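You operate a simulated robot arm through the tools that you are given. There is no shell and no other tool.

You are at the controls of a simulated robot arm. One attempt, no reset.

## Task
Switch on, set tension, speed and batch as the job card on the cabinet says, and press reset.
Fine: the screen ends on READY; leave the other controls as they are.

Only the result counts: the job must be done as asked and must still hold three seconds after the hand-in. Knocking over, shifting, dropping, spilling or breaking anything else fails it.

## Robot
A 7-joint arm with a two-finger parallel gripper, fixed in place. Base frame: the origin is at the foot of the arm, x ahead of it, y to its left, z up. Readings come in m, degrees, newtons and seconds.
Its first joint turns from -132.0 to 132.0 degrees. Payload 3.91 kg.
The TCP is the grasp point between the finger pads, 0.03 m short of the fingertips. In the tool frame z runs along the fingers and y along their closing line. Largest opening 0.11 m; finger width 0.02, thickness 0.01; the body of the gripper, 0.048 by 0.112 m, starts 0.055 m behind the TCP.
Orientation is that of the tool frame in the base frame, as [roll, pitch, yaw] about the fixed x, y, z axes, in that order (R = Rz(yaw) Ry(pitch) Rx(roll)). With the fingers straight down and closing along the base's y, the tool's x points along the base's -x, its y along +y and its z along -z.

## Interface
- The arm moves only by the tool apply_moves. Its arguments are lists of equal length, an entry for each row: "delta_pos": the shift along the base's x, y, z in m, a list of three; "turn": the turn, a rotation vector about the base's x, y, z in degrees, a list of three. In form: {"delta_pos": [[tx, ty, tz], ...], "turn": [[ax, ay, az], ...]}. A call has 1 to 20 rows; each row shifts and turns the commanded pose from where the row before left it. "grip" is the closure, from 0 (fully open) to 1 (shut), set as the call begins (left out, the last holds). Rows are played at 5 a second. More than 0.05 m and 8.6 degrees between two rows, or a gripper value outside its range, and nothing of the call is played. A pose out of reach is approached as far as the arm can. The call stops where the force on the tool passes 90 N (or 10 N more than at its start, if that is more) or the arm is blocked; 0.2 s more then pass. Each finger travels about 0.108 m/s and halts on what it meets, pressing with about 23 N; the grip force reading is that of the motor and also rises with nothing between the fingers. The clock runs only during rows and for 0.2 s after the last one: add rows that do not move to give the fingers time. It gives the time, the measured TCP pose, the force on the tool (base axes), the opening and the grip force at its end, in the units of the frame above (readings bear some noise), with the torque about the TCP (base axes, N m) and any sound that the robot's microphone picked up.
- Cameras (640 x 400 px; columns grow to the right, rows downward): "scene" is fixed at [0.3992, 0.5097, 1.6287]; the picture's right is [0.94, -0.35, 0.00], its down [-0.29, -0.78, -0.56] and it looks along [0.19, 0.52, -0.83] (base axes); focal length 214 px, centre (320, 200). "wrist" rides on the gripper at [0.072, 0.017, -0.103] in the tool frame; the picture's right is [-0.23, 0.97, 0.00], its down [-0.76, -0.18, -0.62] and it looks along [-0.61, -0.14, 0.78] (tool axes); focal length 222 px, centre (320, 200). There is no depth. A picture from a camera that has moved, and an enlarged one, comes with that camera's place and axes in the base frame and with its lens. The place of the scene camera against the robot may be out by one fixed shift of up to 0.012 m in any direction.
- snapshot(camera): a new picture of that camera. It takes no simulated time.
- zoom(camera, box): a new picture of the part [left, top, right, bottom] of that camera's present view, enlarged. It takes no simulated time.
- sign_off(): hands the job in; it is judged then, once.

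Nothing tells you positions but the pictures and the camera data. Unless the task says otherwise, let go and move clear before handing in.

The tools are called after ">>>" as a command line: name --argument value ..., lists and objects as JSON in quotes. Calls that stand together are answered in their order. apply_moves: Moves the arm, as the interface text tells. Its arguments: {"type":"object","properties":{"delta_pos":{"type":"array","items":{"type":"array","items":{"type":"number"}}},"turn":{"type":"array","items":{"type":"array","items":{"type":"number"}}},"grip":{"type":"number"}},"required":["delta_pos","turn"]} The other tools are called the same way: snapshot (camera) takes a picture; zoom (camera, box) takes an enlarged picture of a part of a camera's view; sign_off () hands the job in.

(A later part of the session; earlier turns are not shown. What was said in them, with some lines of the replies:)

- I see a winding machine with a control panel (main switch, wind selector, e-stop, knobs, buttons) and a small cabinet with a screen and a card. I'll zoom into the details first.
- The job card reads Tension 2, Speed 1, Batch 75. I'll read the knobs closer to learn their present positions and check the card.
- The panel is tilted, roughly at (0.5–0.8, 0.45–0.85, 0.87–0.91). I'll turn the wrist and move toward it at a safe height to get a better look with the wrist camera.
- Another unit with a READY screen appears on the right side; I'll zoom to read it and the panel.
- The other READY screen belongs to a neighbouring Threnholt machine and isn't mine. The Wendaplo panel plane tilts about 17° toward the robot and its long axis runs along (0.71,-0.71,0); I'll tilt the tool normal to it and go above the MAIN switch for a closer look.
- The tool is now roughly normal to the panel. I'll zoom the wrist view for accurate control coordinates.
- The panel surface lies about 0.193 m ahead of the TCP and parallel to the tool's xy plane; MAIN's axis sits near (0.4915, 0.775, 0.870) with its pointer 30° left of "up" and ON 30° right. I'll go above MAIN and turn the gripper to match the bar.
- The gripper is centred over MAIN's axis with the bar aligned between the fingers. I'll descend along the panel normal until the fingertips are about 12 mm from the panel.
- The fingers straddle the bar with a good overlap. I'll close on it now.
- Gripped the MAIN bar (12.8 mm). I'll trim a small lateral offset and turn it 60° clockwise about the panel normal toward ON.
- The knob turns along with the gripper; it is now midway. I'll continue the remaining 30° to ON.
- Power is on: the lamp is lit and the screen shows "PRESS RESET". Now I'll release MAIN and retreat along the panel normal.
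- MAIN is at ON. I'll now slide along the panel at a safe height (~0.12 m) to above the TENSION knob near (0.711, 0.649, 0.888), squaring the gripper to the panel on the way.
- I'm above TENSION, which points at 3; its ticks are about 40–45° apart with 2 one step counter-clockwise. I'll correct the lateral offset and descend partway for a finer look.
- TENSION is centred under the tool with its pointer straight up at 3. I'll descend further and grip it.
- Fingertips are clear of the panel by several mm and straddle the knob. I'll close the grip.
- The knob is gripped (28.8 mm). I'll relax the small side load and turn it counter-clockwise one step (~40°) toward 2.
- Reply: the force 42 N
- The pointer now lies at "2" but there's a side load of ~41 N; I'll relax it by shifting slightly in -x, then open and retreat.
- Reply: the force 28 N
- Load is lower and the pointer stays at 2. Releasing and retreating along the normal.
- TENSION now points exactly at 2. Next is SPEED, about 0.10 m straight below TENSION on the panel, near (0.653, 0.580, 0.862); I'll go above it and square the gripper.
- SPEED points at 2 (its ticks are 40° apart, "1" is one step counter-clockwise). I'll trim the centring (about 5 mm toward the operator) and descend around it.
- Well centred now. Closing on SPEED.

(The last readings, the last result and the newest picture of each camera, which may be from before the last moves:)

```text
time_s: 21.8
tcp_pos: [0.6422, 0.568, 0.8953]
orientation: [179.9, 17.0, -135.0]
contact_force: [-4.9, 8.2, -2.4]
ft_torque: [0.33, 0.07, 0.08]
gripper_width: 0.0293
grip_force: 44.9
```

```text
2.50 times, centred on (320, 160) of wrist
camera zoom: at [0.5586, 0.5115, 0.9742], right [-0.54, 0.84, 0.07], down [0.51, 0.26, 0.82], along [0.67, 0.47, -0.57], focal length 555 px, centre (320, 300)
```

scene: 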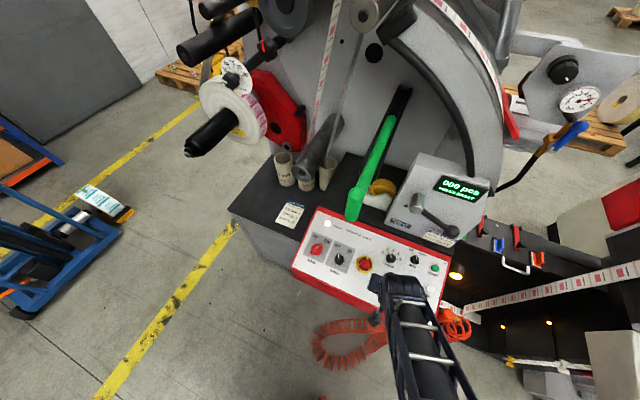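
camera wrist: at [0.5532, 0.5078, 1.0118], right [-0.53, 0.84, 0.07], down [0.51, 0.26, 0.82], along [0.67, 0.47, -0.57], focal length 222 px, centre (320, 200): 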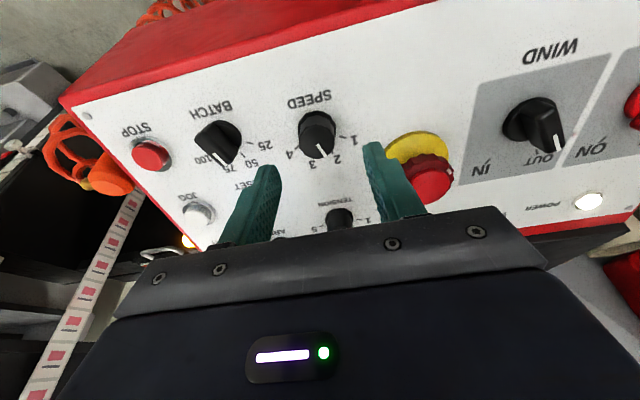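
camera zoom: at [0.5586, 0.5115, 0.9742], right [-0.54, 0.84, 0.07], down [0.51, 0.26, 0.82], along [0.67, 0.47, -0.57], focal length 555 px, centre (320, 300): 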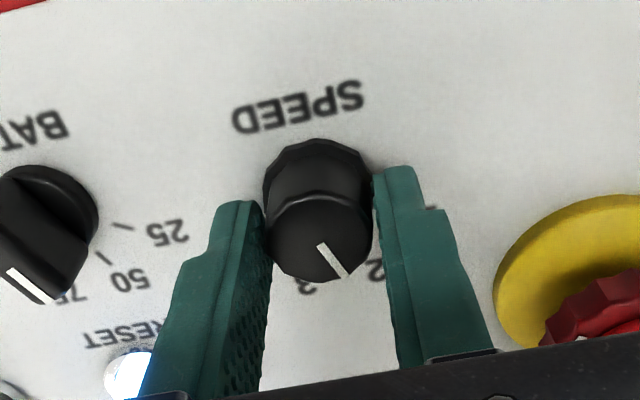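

Gripped with a light load. I'll trim 1 mm and turn 40° counter-clockwise to 1.

>>> apply_moves --delta_pos '[[-0.0006, 0.0006, 0], [0, 0, 0], [0, 0, 0], [0, 0, 0], [0, 0, 0], [0, 0, 0], [0, 0, 0]]' --turn '[[0, 0, 0], [-1.64, -1.64, 7.58], [-1.64, -1.64, 7.58], [-1.64, -1.64, 7.58], [-1.64, -1.64, 7.58], [-1.64, -1.64, 7.58], [0, 0, 0]]'

>>> zoom --camera "wrist" --box '[220, 80, 420, 240]'

```text
time_s: 23.4
tcp_pos: [0.6413, 0.5695, 0.8965]
orientation: [-169.1, 12.9, -94.0]
contact_force: [-10.9, 14.3, -7.1]
ft_torque: [0.7, 0.51, -0.01]
gripper_width: 0.029
grip_force: 45.4
```

```text
2.50 times, centred on (320, 160) of wrist
camera zoom: at [0.5971, 0.4805, 0.9761], right [-0.94, 0.33, -0.13], down [0.1, 0.59, 0.8], along [0.34, 0.74, -0.59], focal length 555 px, centre (320, 300)
```

zoom: 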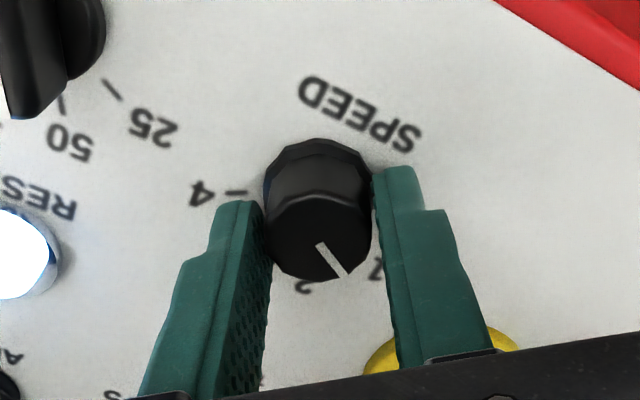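

SPEED turned to where 1 should be. Releasing and backing off to check.

>>> apply_moves --delta_pos '[[0, 0, 0], [0, 0, 0], [-0.005, -0.005, 0.023], [-0.005, -0.005, 0.023], [-0.0065, -0.0065, 0.03], [0, 0, 0]]' --turn '[[0, 0, 0], [0, 0, 0], [0, 0, 0], [0, 0, 0], [0, 0, 0], [0, 0, 0]]' --grip 0.45

>>> snapshot --camera "wrist"

>>> zoom --camera "wrist" --box '[220, 60, 420, 220]'

```text
time_s: 24.8
tcp_pos: [0.6257, 0.5516, 0.9726]
orientation: [-169.0, 12.9, -94.2]
contact_force: [-0.1, 0.1, -0.5]
ft_torque: [0.03, -0.01, -0.03]
gripper_width: 0.06
grip_force: 0.1
```

```text
taken
camera wrist: at [0.5811, 0.4629, 1.0527], right [-0.93, 0.33, -0.13], down [0.1, 0.59, 0.8], along [0.34, 0.73, -0.59], focal length 222 px, centre (320, 200)
```

wrist: 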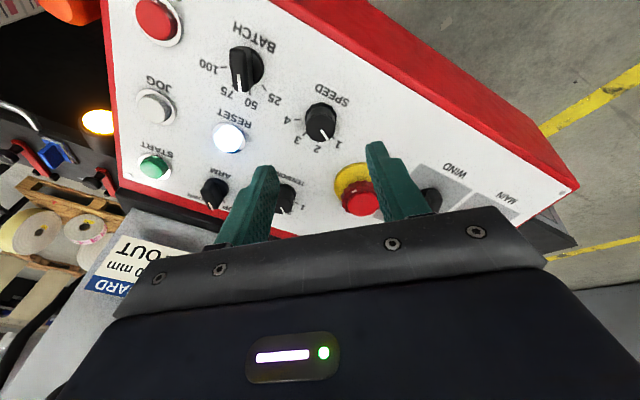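

```text
2.50 times, centred on (320, 140) of wrist
camera zoom: at [0.5811, 0.4629, 1.0527], right [-0.93, 0.33, -0.13], down [0.1, 0.59, 0.8], along [0.34, 0.73, -0.59], focal length 555 px, centre (320, 350)
```

zoom: 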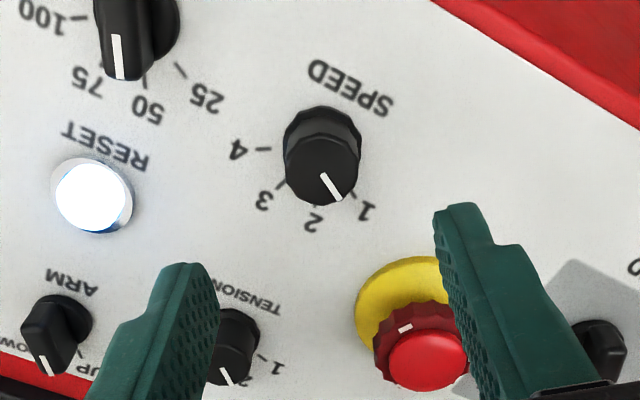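

SPEED reads 1. BATCH lies about 76 mm to the right and 13 mm lower; its bar points at 50, so I'll align the gripper with it (20° CCW) and go above it with a narrower opening to clear STOP.

>>> apply_moves --delta_pos '[[0.0151, -0.0208, -0.0012], [0.0151, -0.0208, -0.0012], [0.0151, -0.0209, -0.0013], [0.0042, 0.0042, -0.0196], [0.0042, 0.0042, -0.0196], [0, 0, 0]]' --turn '[[1.35, 1.35, -6.243], [1.35, 1.35, -6.243], [1.35, 1.35, -6.243], [0, 0, 0], [0, 0, 0], [0, 0, 0]]' --grip 0.53

>>> snapshot --camera "wrist"

>>> zoom --camera "wrist" --box '[220, 70, 420, 230]'

>>> snapshot --camera "scene"

```text
time_s: 26.2
tcp_pos: [0.6795, 0.4997, 0.929]
orientation: [-173.9, 15.9, -114.0]
contact_force: [0.7, -0.4, 0.2]
ft_torque: [-0.01, 0.03, -0.03]
gripper_width: 0.0519
grip_force: 0.1
```

```text
taken
camera wrist: at [0.6129, 0.4221, 1.0066], right [-0.78, 0.62, -0.04], down [0.33, 0.46, 0.82], along [0.53, 0.63, -0.57], focal length 222 px, centre (320, 200)
```

wrist: 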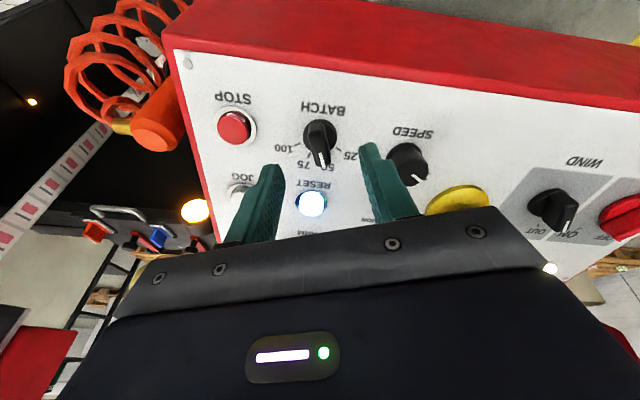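

```text
2.50 times, centred on (320, 150) of wrist
camera zoom: at [0.6129, 0.4221, 1.0066], right [-0.78, 0.62, -0.04], down [0.33, 0.46, 0.82], along [0.53, 0.63, -0.57], focal length 555 px, centre (320, 325)
```

zoom: 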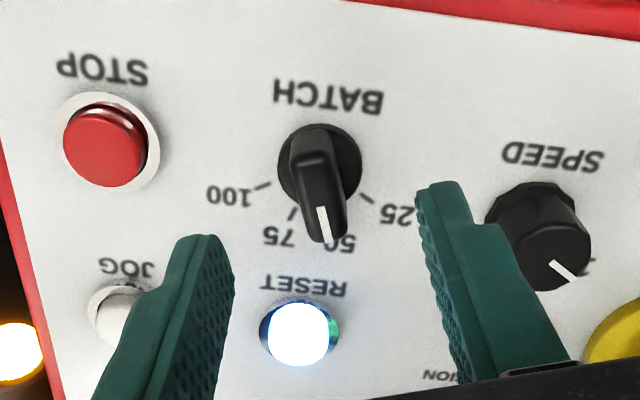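

```text
taken
```

scene: 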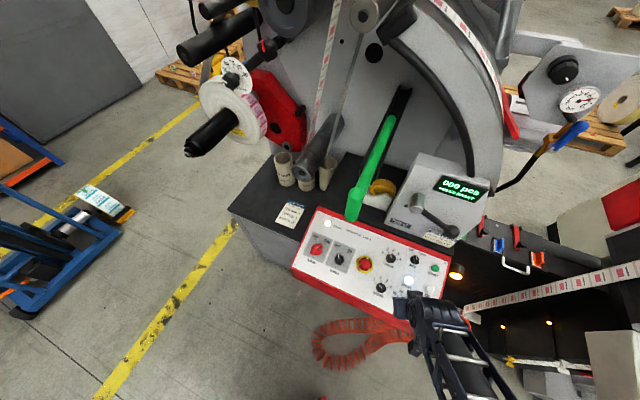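

BATCH's bar is aligned and centred. I'll descend to the same height used for MAIN.

>>> apply_moves --delta_pos '[[0.0031, 0.0031, -0.0162], [0.0031, 0.0031, -0.0162], [0, 0, 0]]' --turn '[[0, 0, 0], [0, 0, 0], [0, 0, 0]]'

>>> zoom --camera "wrist" --box '[220, 80, 420, 240]'

```text
time_s: 27.0
tcp_pos: [0.6858, 0.505, 0.8964]
orientation: [-174.0, 15.9, -114.1]
contact_force: [-0.2, 0.3, 0.6]
ft_torque: [0.02, 0.0, 0.03]
gripper_width: 0.0514
grip_force: 0.0
```

```text
2.50 times, centred on (320, 160) of wrist
camera zoom: at [0.6192, 0.4283, 0.9746], right [-0.78, 0.62, -0.04], down [0.33, 0.46, 0.82], along [0.53, 0.63, -0.57], focal length 555 px, centre (320, 300)
```

zoom: 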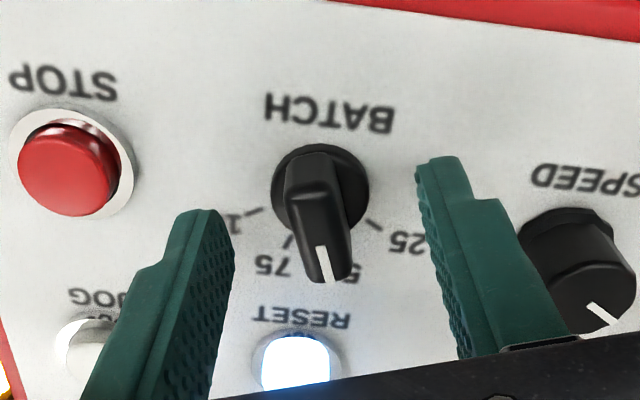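

The bar is between the fingers. Closing on BATCH.

>>> apply_moves --delta_pos '[[0, 0, 0], [0, 0, 0], [0, 0, 0], [0, 0, 0]]' --turn '[[0, 0, 0], [0, 0, 0], [0, 0, 0], [0, 0, 0]]' --grip 1

>>> zoom --camera "wrist" --box '[220, 80, 420, 240]'

```text
time_s: 28.0
tcp_pos: [0.6849, 0.5041, 0.8966]
orientation: [-174.0, 16.0, -114.1]
contact_force: [5.6, -0.3, 0.5]
ft_torque: [0.47, 0.52, 0.21]
gripper_width: 0.0131
grip_force: 45.1
```

```text
2.50 times, centred on (320, 160) of wrist
camera zoom: at [0.6193, 0.4282, 0.9746], right [-0.78, 0.62, -0.04], down [0.33, 0.46, 0.82], along [0.53, 0.63, -0.57], focal length 555 px, centre (320, 300)
```

zoom: 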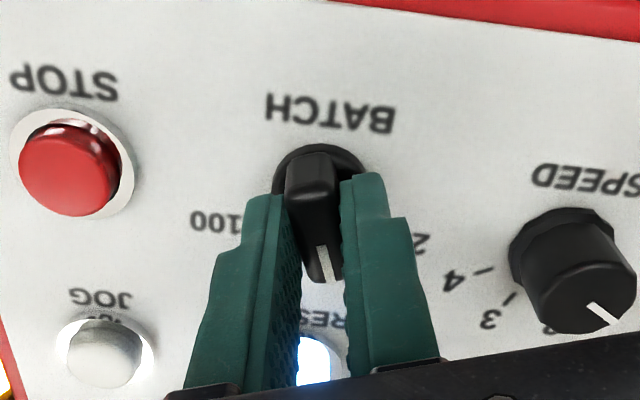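

Gripped (13 mm) with little load. Turning 40° clockwise from 50 to 75.

>>> apply_moves --delta_pos '[[0, 0, 0], [0, 0, 0], [0, 0, 0], [0, 0, 0], [0, 0, 0], [0, 0, 0]]' --turn '[[1.654, 1.654, -7.648], [1.654, 1.654, -7.648], [1.654, 1.654, -7.648], [1.654, 1.654, -7.648], [1.654, 1.654, -7.648], [0, 0, 0]]'

>>> zoom --camera "wrist" --box '[220, 80, 420, 240]'

```text
time_s: 29.4
tcp_pos: [0.6847, 0.505, 0.8956]
orientation: [174.0, 15.9, -155.8]
contact_force: [6.5, 6.2, 1.7]
ft_torque: [-0.19, -0.97, -0.24]
gripper_width: 0.0128
grip_force: 44.9
```

```text
2.50 times, centred on (320, 160) of wrist
camera zoom: at [0.5919, 0.4713, 0.978], right [-0.22, 0.96, 0.16], down [0.62, 0.01, 0.79], along [0.76, 0.27, -0.6], focal length 555 px, centre (320, 300)
```

zoom: 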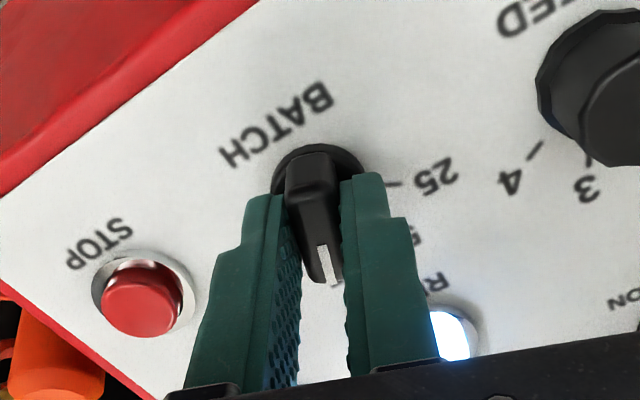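

BATCH has turned with the gripper. I'll release and retreat to check the reading.

>>> apply_moves --delta_pos '[[0, 0, 0], [0, 0, 0], [-0.005, -0.005, 0.023], [-0.005, -0.005, 0.023], [-0.0065, -0.0065, 0.03], [0, 0, 0]]' --turn '[[0, 0, 0], [0, 0, 0], [0, 0, 0], [0, 0, 0], [0, 0, 0], [0, 0, 0]]' --grip 0.55

>>> snapshot --camera "wrist"

>>> zoom --camera "wrist" --box '[220, 60, 420, 220]'

>>> zoom --camera "scene" --box '[340, 145, 500, 320]'

```text
time_s: 30.8
tcp_pos: [0.6685, 0.4889, 0.9732]
orientation: [174.1, 16.0, -155.8]
contact_force: [0.5, 0.4, -0.1]
ft_torque: [0.02, 0.0, 0.02]
gripper_width: 0.0495
grip_force: 0.0
```

```text
taken
camera wrist: at [0.5755, 0.4544, 1.0541], right [-0.22, 0.96, 0.16], down [0.62, 0.01, 0.79], along [0.75, 0.27, -0.6], focal length 222 px, centre (320, 200)
```

wrist: 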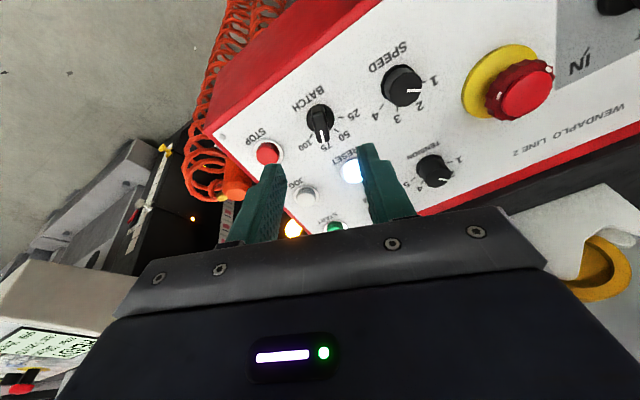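

```text
2.50 times, centred on (320, 140) of wrist
camera zoom: at [0.5755, 0.4544, 1.0541], right [-0.22, 0.96, 0.16], down [0.62, 0.01, 0.79], along [0.75, 0.27, -0.6], focal length 555 px, centre (320, 350)
```

zoom: 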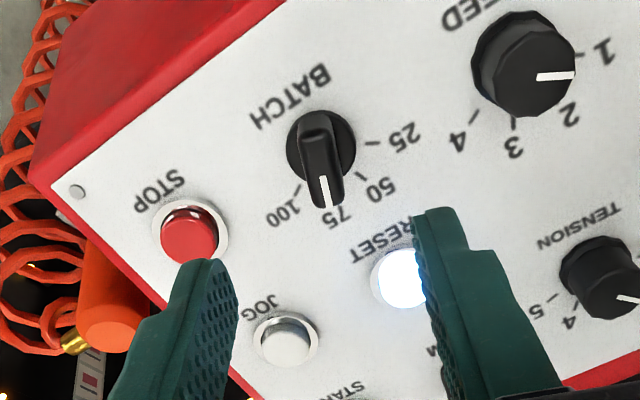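

```text
2.29 times, centred on (420, 232) of scene
camera zoom: at [0.3992, 0.5097, 1.6287], right [0.94, -0.35, 0.0], down [-0.29, -0.78, -0.56], along [0.19, 0.52, -0.83], focal length 490 px, centre (91, 126)
```

zoom: 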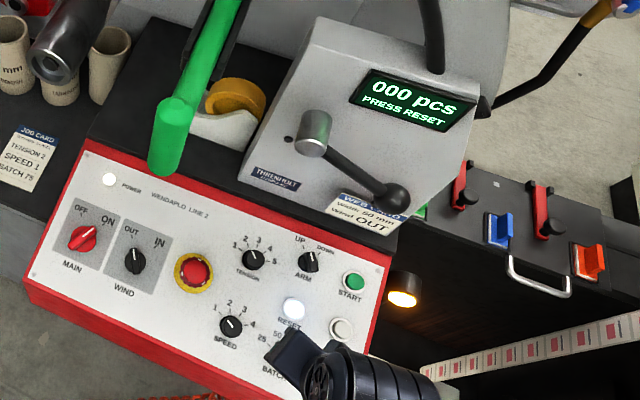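

All three dials read as the card says: TENSION 2, SPEED 1, BATCH 75. Now I'll close the fingers and move above RESET, about 70 mm up the panel from BATCH.

>>> apply_moves --delta_pos '[[0.016, 0.016, 0.0069], [0.016, 0.016, 0.0069], [0.016, 0.016, 0.0069], [0, 0, 0], [0, 0, 0]]' --turn '[[-1.378, -1.378, 6.373], [-1.378, -1.378, 6.373], [-1.378, -1.378, 6.373], [0, 0, 0], [0, 0, 0]]' --grip 1

>>> snapshot --camera "wrist"

>>> zoom --camera "wrist" --box '[220, 60, 420, 220]'

```text
time_s: 32.0
tcp_pos: [0.7178, 0.5361, 0.9936]
orientation: [-179.8, 16.9, -134.9]
contact_force: [0.6, 0.0, -0.2]
ft_torque: [0.01, -0.01, 0.0]
gripper_width: 0.0001
grip_force: 22.4
```

```text
taken
camera wrist: at [0.6338, 0.4785, 1.0715], right [-0.54, 0.84, 0.07], down [0.51, 0.26, 0.82], along [0.67, 0.47, -0.57], focal length 222 px, centre (320, 200)
```

wrist: 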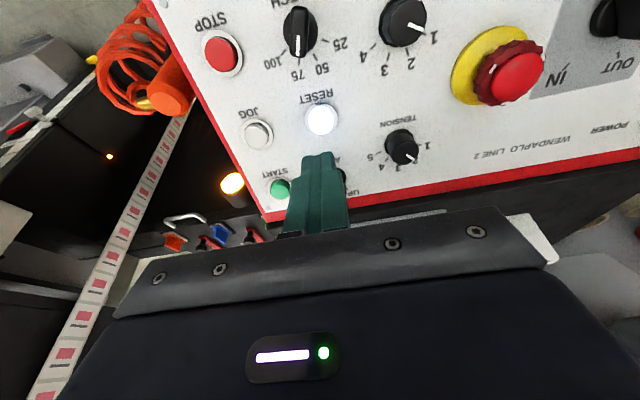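

```text
2.50 times, centred on (320, 140) of wrist
camera zoom: at [0.6338, 0.4785, 1.0715], right [-0.54, 0.84, 0.07], down [0.51, 0.26, 0.82], along [0.67, 0.47, -0.57], focal length 555 px, centre (320, 350)
```

zoom: 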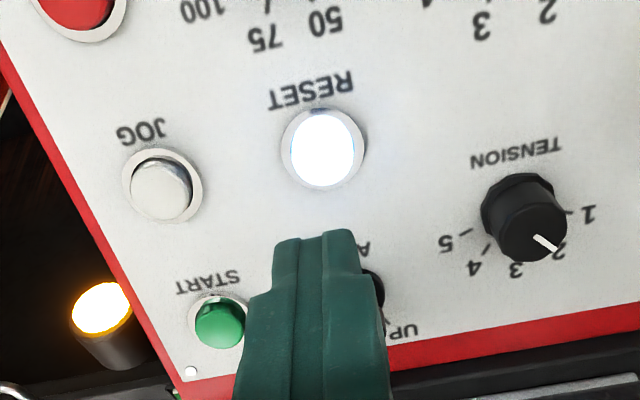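

RESET is directly under the closed fingertips. I'll descend to just above the button first.

>>> apply_moves --delta_pos '[[0.0039, 0.0039, -0.0161], [0.0039, 0.0039, -0.0161], [0.0039, 0.0039, -0.0161], [0.0039, 0.0039, -0.0161], [0, 0, 0]]' --turn '[[0, 0, 0], [0, 0, 0], [0, 0, 0], [0, 0, 0], [0, 0, 0]]'

>>> zoom --camera "wrist" --box '[220, 80, 420, 240]'

```text
time_s: 33.2
tcp_pos: [0.7326, 0.5522, 0.9287]
orientation: [180.0, 17.0, -134.8]
contact_force: [0.7, 0.4, -0.8]
ft_torque: [0.02, 0.01, 0.03]
gripper_width: 0.0
grip_force: 23.1
```

```text
2.50 times, centred on (320, 160) of wrist
camera zoom: at [0.6488, 0.4945, 1.0067], right [-0.54, 0.84, 0.07], down [0.51, 0.26, 0.82], along [0.67, 0.47, -0.57], focal length 555 px, centre (320, 300)
```

zoom: 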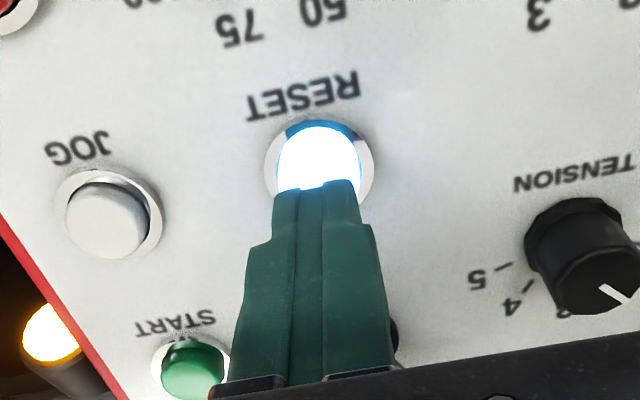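

Close up, the button's centre is ~5 mm toward the operator from the tip. I'll shift by that and start pressing in small steps.

>>> apply_moves --delta_pos '[[-0.0034, -0.0034, -0.0015], [0.0008, 0.0008, -0.0038], [0.0008, 0.0008, -0.0038], [0, 0, 0]]' --turn '[[0, 0, 0], [0, 0, 0], [0, 0, 0], [0, 0, 0]]'

>>> zoom --camera "wrist" --box '[220, 80, 420, 240]'

>>> zoom --camera "scene" --box '[340, 145, 500, 320]'

```text
time_s: 34.2
tcp_pos: [0.7303, 0.5496, 0.9196]
orientation: [-179.9, 17.0, -134.9]
contact_force: [0.6, -0.3, -0.6]
ft_torque: [0.03, 0.03, 0.0]
gripper_width: 0.0
grip_force: 23.3
```

```text
2.50 times, centred on (320, 160) of wrist
camera zoom: at [0.6471, 0.4928, 0.9976], right [-0.54, 0.84, 0.07], down [0.51, 0.26, 0.82], along [0.67, 0.47, -0.57], focal length 555 px, centre (320, 300)
```

zoom: 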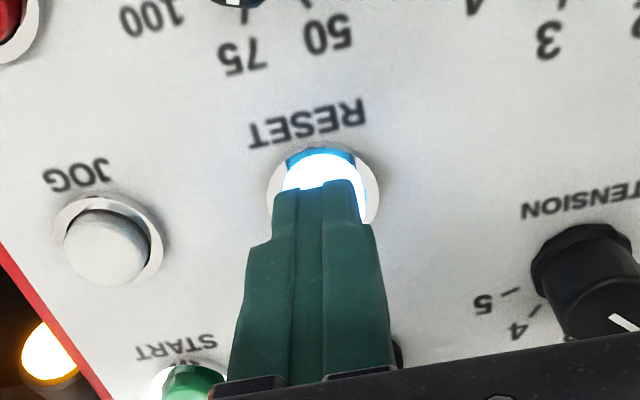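

```text
2.29 times, centred on (420, 232) of scene
camera zoom: at [0.3992, 0.5097, 1.6287], right [0.94, -0.35, 0.0], down [-0.29, -0.78, -0.56], along [0.19, 0.52, -0.83], focal length 490 px, centre (91, 126)
```

zoom: 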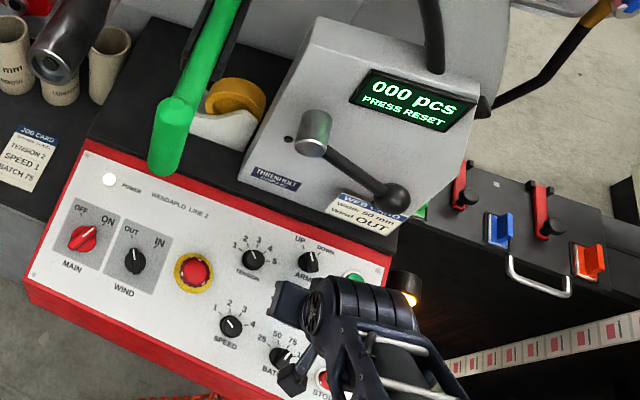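

No contact yet and the tip is over the cap. Continuing to press gently.

>>> apply_moves --delta_pos '[[0.0006, 0.0006, -0.0029], [0.0006, 0.0006, -0.0029], [0, 0, 0]]' --turn '[[0, 0, 0], [0, 0, 0], [0, 0, 0]]'

>>> zoom --camera "scene" --box '[400, 145, 500, 220]'

>>> zoom --camera "wrist" --box '[220, 80, 420, 240]'

```text
time_s: 35.0
tcp_pos: [0.7313, 0.551, 0.9139]
orientation: [-179.9, 16.9, -134.9]
contact_force: [-0.5, 0.3, 1.4]
ft_torque: [-0.02, -0.02, 0.0]
gripper_width: 0.0002
grip_force: 22.6
```

```text
5.33 times, centred on (450, 182) of scene
camera zoom: at [0.3992, 0.5097, 1.6287], right [0.94, -0.35, 0.0], down [-0.29, -0.78, -0.56], along [0.19, 0.52, -0.83], focal length 1144 px, centre (-373, 293)
```

zoom: 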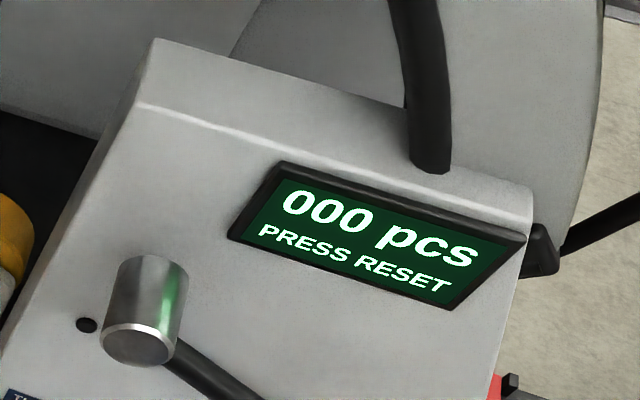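

```text
2.50 times, centred on (320, 160) of wrist
camera zoom: at [0.6481, 0.4937, 0.9922], right [-0.54, 0.84, 0.07], down [0.51, 0.26, 0.82], along [0.67, 0.47, -0.57], focal length 555 px, centre (320, 300)
```

zoom: 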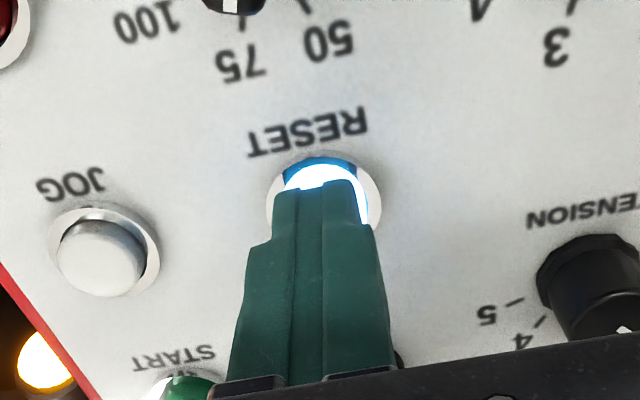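

Still no contact. Pressing further in small steps.

>>> apply_moves --delta_pos '[[0.0006, 0.0006, -0.0024], [0.0006, 0.0006, -0.0024], [0, 0, 0]]' --turn '[[0, 0, 0], [0, 0, 0], [0, 0, 0]]'

>>> zoom --camera "scene" --box '[400, 145, 500, 220]'

>>> zoom --camera "wrist" --box '[220, 80, 420, 240]'

```text
time_s: 35.8
tcp_pos: [0.7333, 0.5512, 0.9097]
orientation: [-179.9, 17.1, -134.9]
contact_force: [-3.4, -1.9, 6.2]
ft_torque: [-0.01, 0.03, 0.04]
gripper_width: 0.0001
grip_force: 23.0
heard: click
```

```text
5.33 times, centred on (450, 182) of scene
camera zoom: at [0.3992, 0.5097, 1.6287], right [0.94, -0.35, 0.0], down [-0.29, -0.78, -0.56], along [0.19, 0.52, -0.83], focal length 1144 px, centre (-373, 293)
```

zoom: 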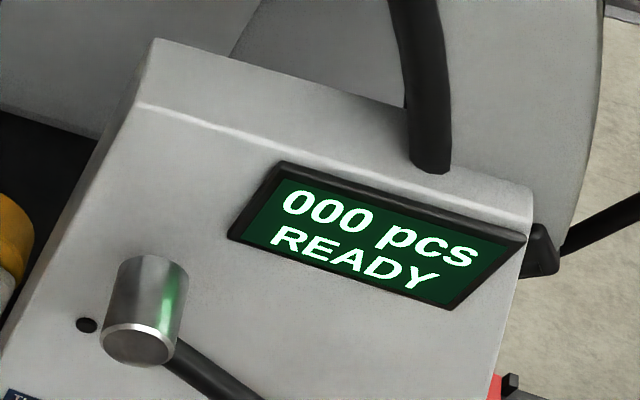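

```text
2.50 times, centred on (320, 160) of wrist
camera zoom: at [0.6491, 0.4947, 0.9879], right [-0.54, 0.84, 0.07], down [0.51, 0.26, 0.82], along [0.67, 0.47, -0.57], focal length 555 px, centre (320, 300)
```

zoom: 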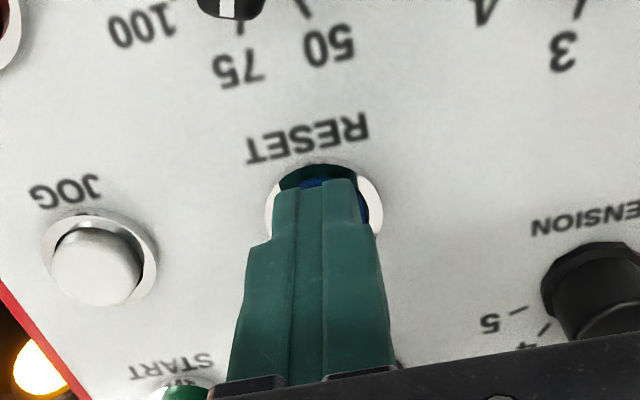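

A click was heard and the screen now reads READY. I'll retreat along the normal and move clear toward the start area.

>>> apply_moves --delta_pos '[[-0.004, -0.004, 0.0185], [-0.006, -0.006, 0.028], [-0.006, -0.006, 0.028], [-0.008, -0.008, 0.037], [-0.03, -0.02, 0.03], [-0.03, -0.025, 0.03], [-0.03, -0.025, 0.02], [-0.03, -0.025, 0.02], [0, 0, 0]]' --turn '[[0, 0, 0], [0, 0, 0], [0, 0, 0], [0, 0, 0], [0, 0, 0], [0, 0, 0], [0, 0, 0], [0, 0, 0], [0, 0, 0]]'

>>> snapshot --camera "scene"

>>> zoom --camera "scene" --box '[280, 145, 500, 320]'

>>> snapshot --camera "wrist"

```text
time_s: 37.8
tcp_pos: [0.5886, 0.433, 1.1218]
orientation: [-180.0, 17.0, -134.8]
contact_force: [-0.2, 0.9, -0.1]
ft_torque: [0.01, -0.01, -0.03]
gripper_width: 0.0
grip_force: 23.2
```

```text
taken
```

scene: 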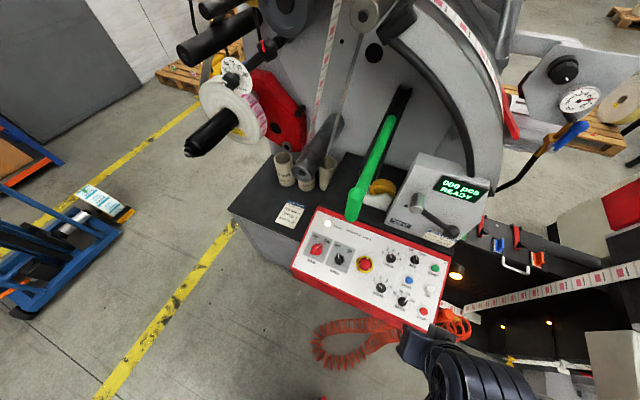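

```text
2.29 times, centred on (390, 232) of scene
camera zoom: at [0.3992, 0.5097, 1.6287], right [0.94, -0.35, 0.0], down [-0.29, -0.78, -0.56], along [0.19, 0.52, -0.83], focal length 490 px, centre (160, 126)
```

zoom: 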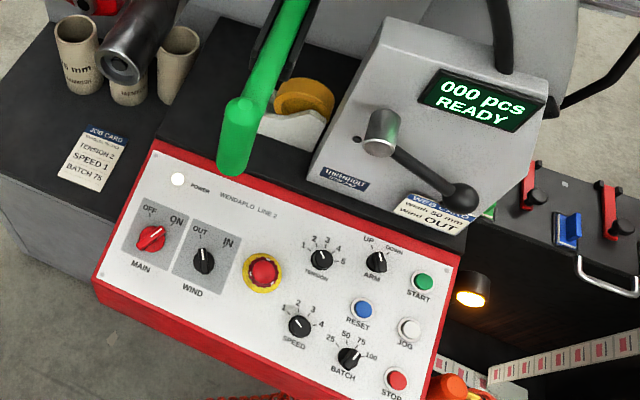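

```text
taken
camera wrist: at [0.5049, 0.3752, 1.1993], right [-0.54, 0.84, 0.07], down [0.51, 0.26, 0.82], along [0.67, 0.47, -0.57], focal length 222 px, centre (320, 200)
```

wrist: 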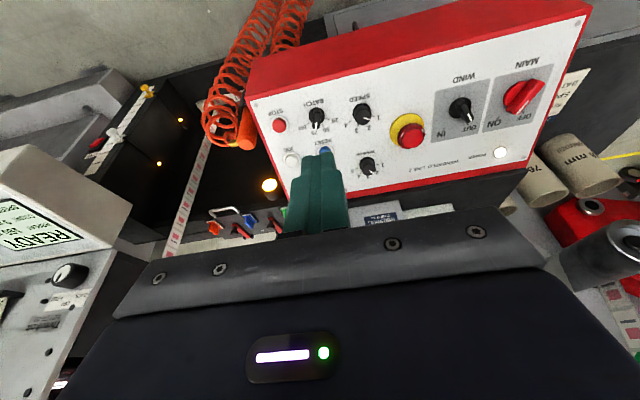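

The screen shows READY and the arm is clear. I'll verify each dial once more before handing in.

>>> zoom --camera "scene" --box '[370, 240, 440, 310]'

>>> zoom --camera "wrist" --box '[260, 60, 560, 220]'

>>> zoom --camera "scene" --box '[295, 215, 375, 280]'

```text
5.71 times, centred on (405, 275) of scene
camera zoom: at [0.3992, 0.5097, 1.6287], right [0.94, -0.35, 0.0], down [-0.29, -0.78, -0.56], along [0.19, 0.52, -0.83], focal length 1226 px, centre (-166, -229)
```

zoom: 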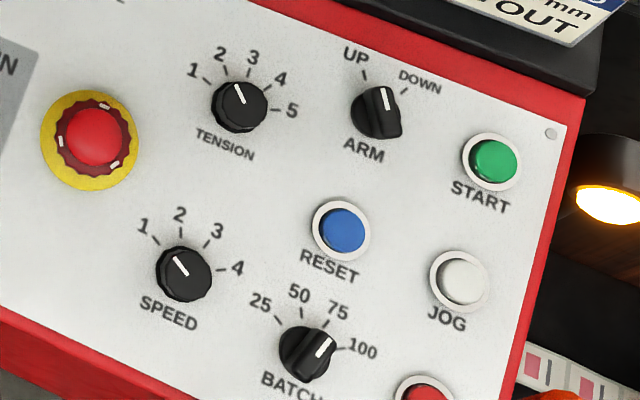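

```text
2.13 times, centred on (410, 140) of wrist
camera zoom: at [0.5049, 0.3752, 1.1993], right [-0.54, 0.84, 0.07], down [0.51, 0.26, 0.82], along [0.67, 0.47, -0.57], focal length 474 px, centre (128, 328)
```

zoom: 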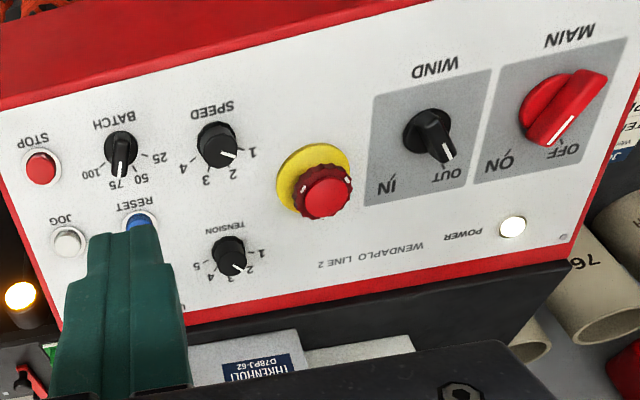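

```text
6.15 times, centred on (335, 248) of scene
camera zoom: at [0.3992, 0.5097, 1.6287], right [0.94, -0.35, 0.0], down [-0.29, -0.78, -0.56], along [0.19, 0.52, -0.83], focal length 1320 px, centre (228, -92)
```

zoom: 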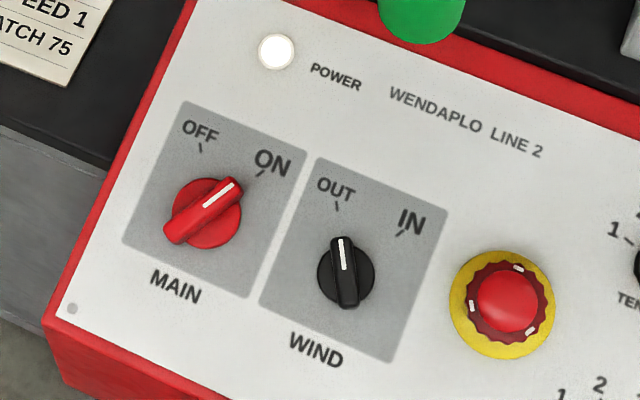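

MAIN is ON, TENSION 2, SPEED 1 and BATCH 75. WIND, ARM and the e-stop are as they were, the screen reads READY, and the arm is clear, so I'm handing in.

>>> sign_off

```text
The job is handed in.
```

The winder is switched on and set to the job card, and its screen shows READY. I handed the job in; no verdict has come back.

- **Main switch:** ON, with the power lamp lit.
- **Tension:** moved from 3 to 2.
- **Speed:** moved from 2 to 1.
- **Batch:** moved from 50 to 75.
- **Reset:** pressed once; it clicked and the screen changed from PRESS RESET to READY.

The last pictures show WIND still at OUT, ARM still at UP and the emergency stop as it was. I didn't touch START, JOG or STOP. The arm was clear of the machine at hand-in, and nothing looked knocked or shifted.
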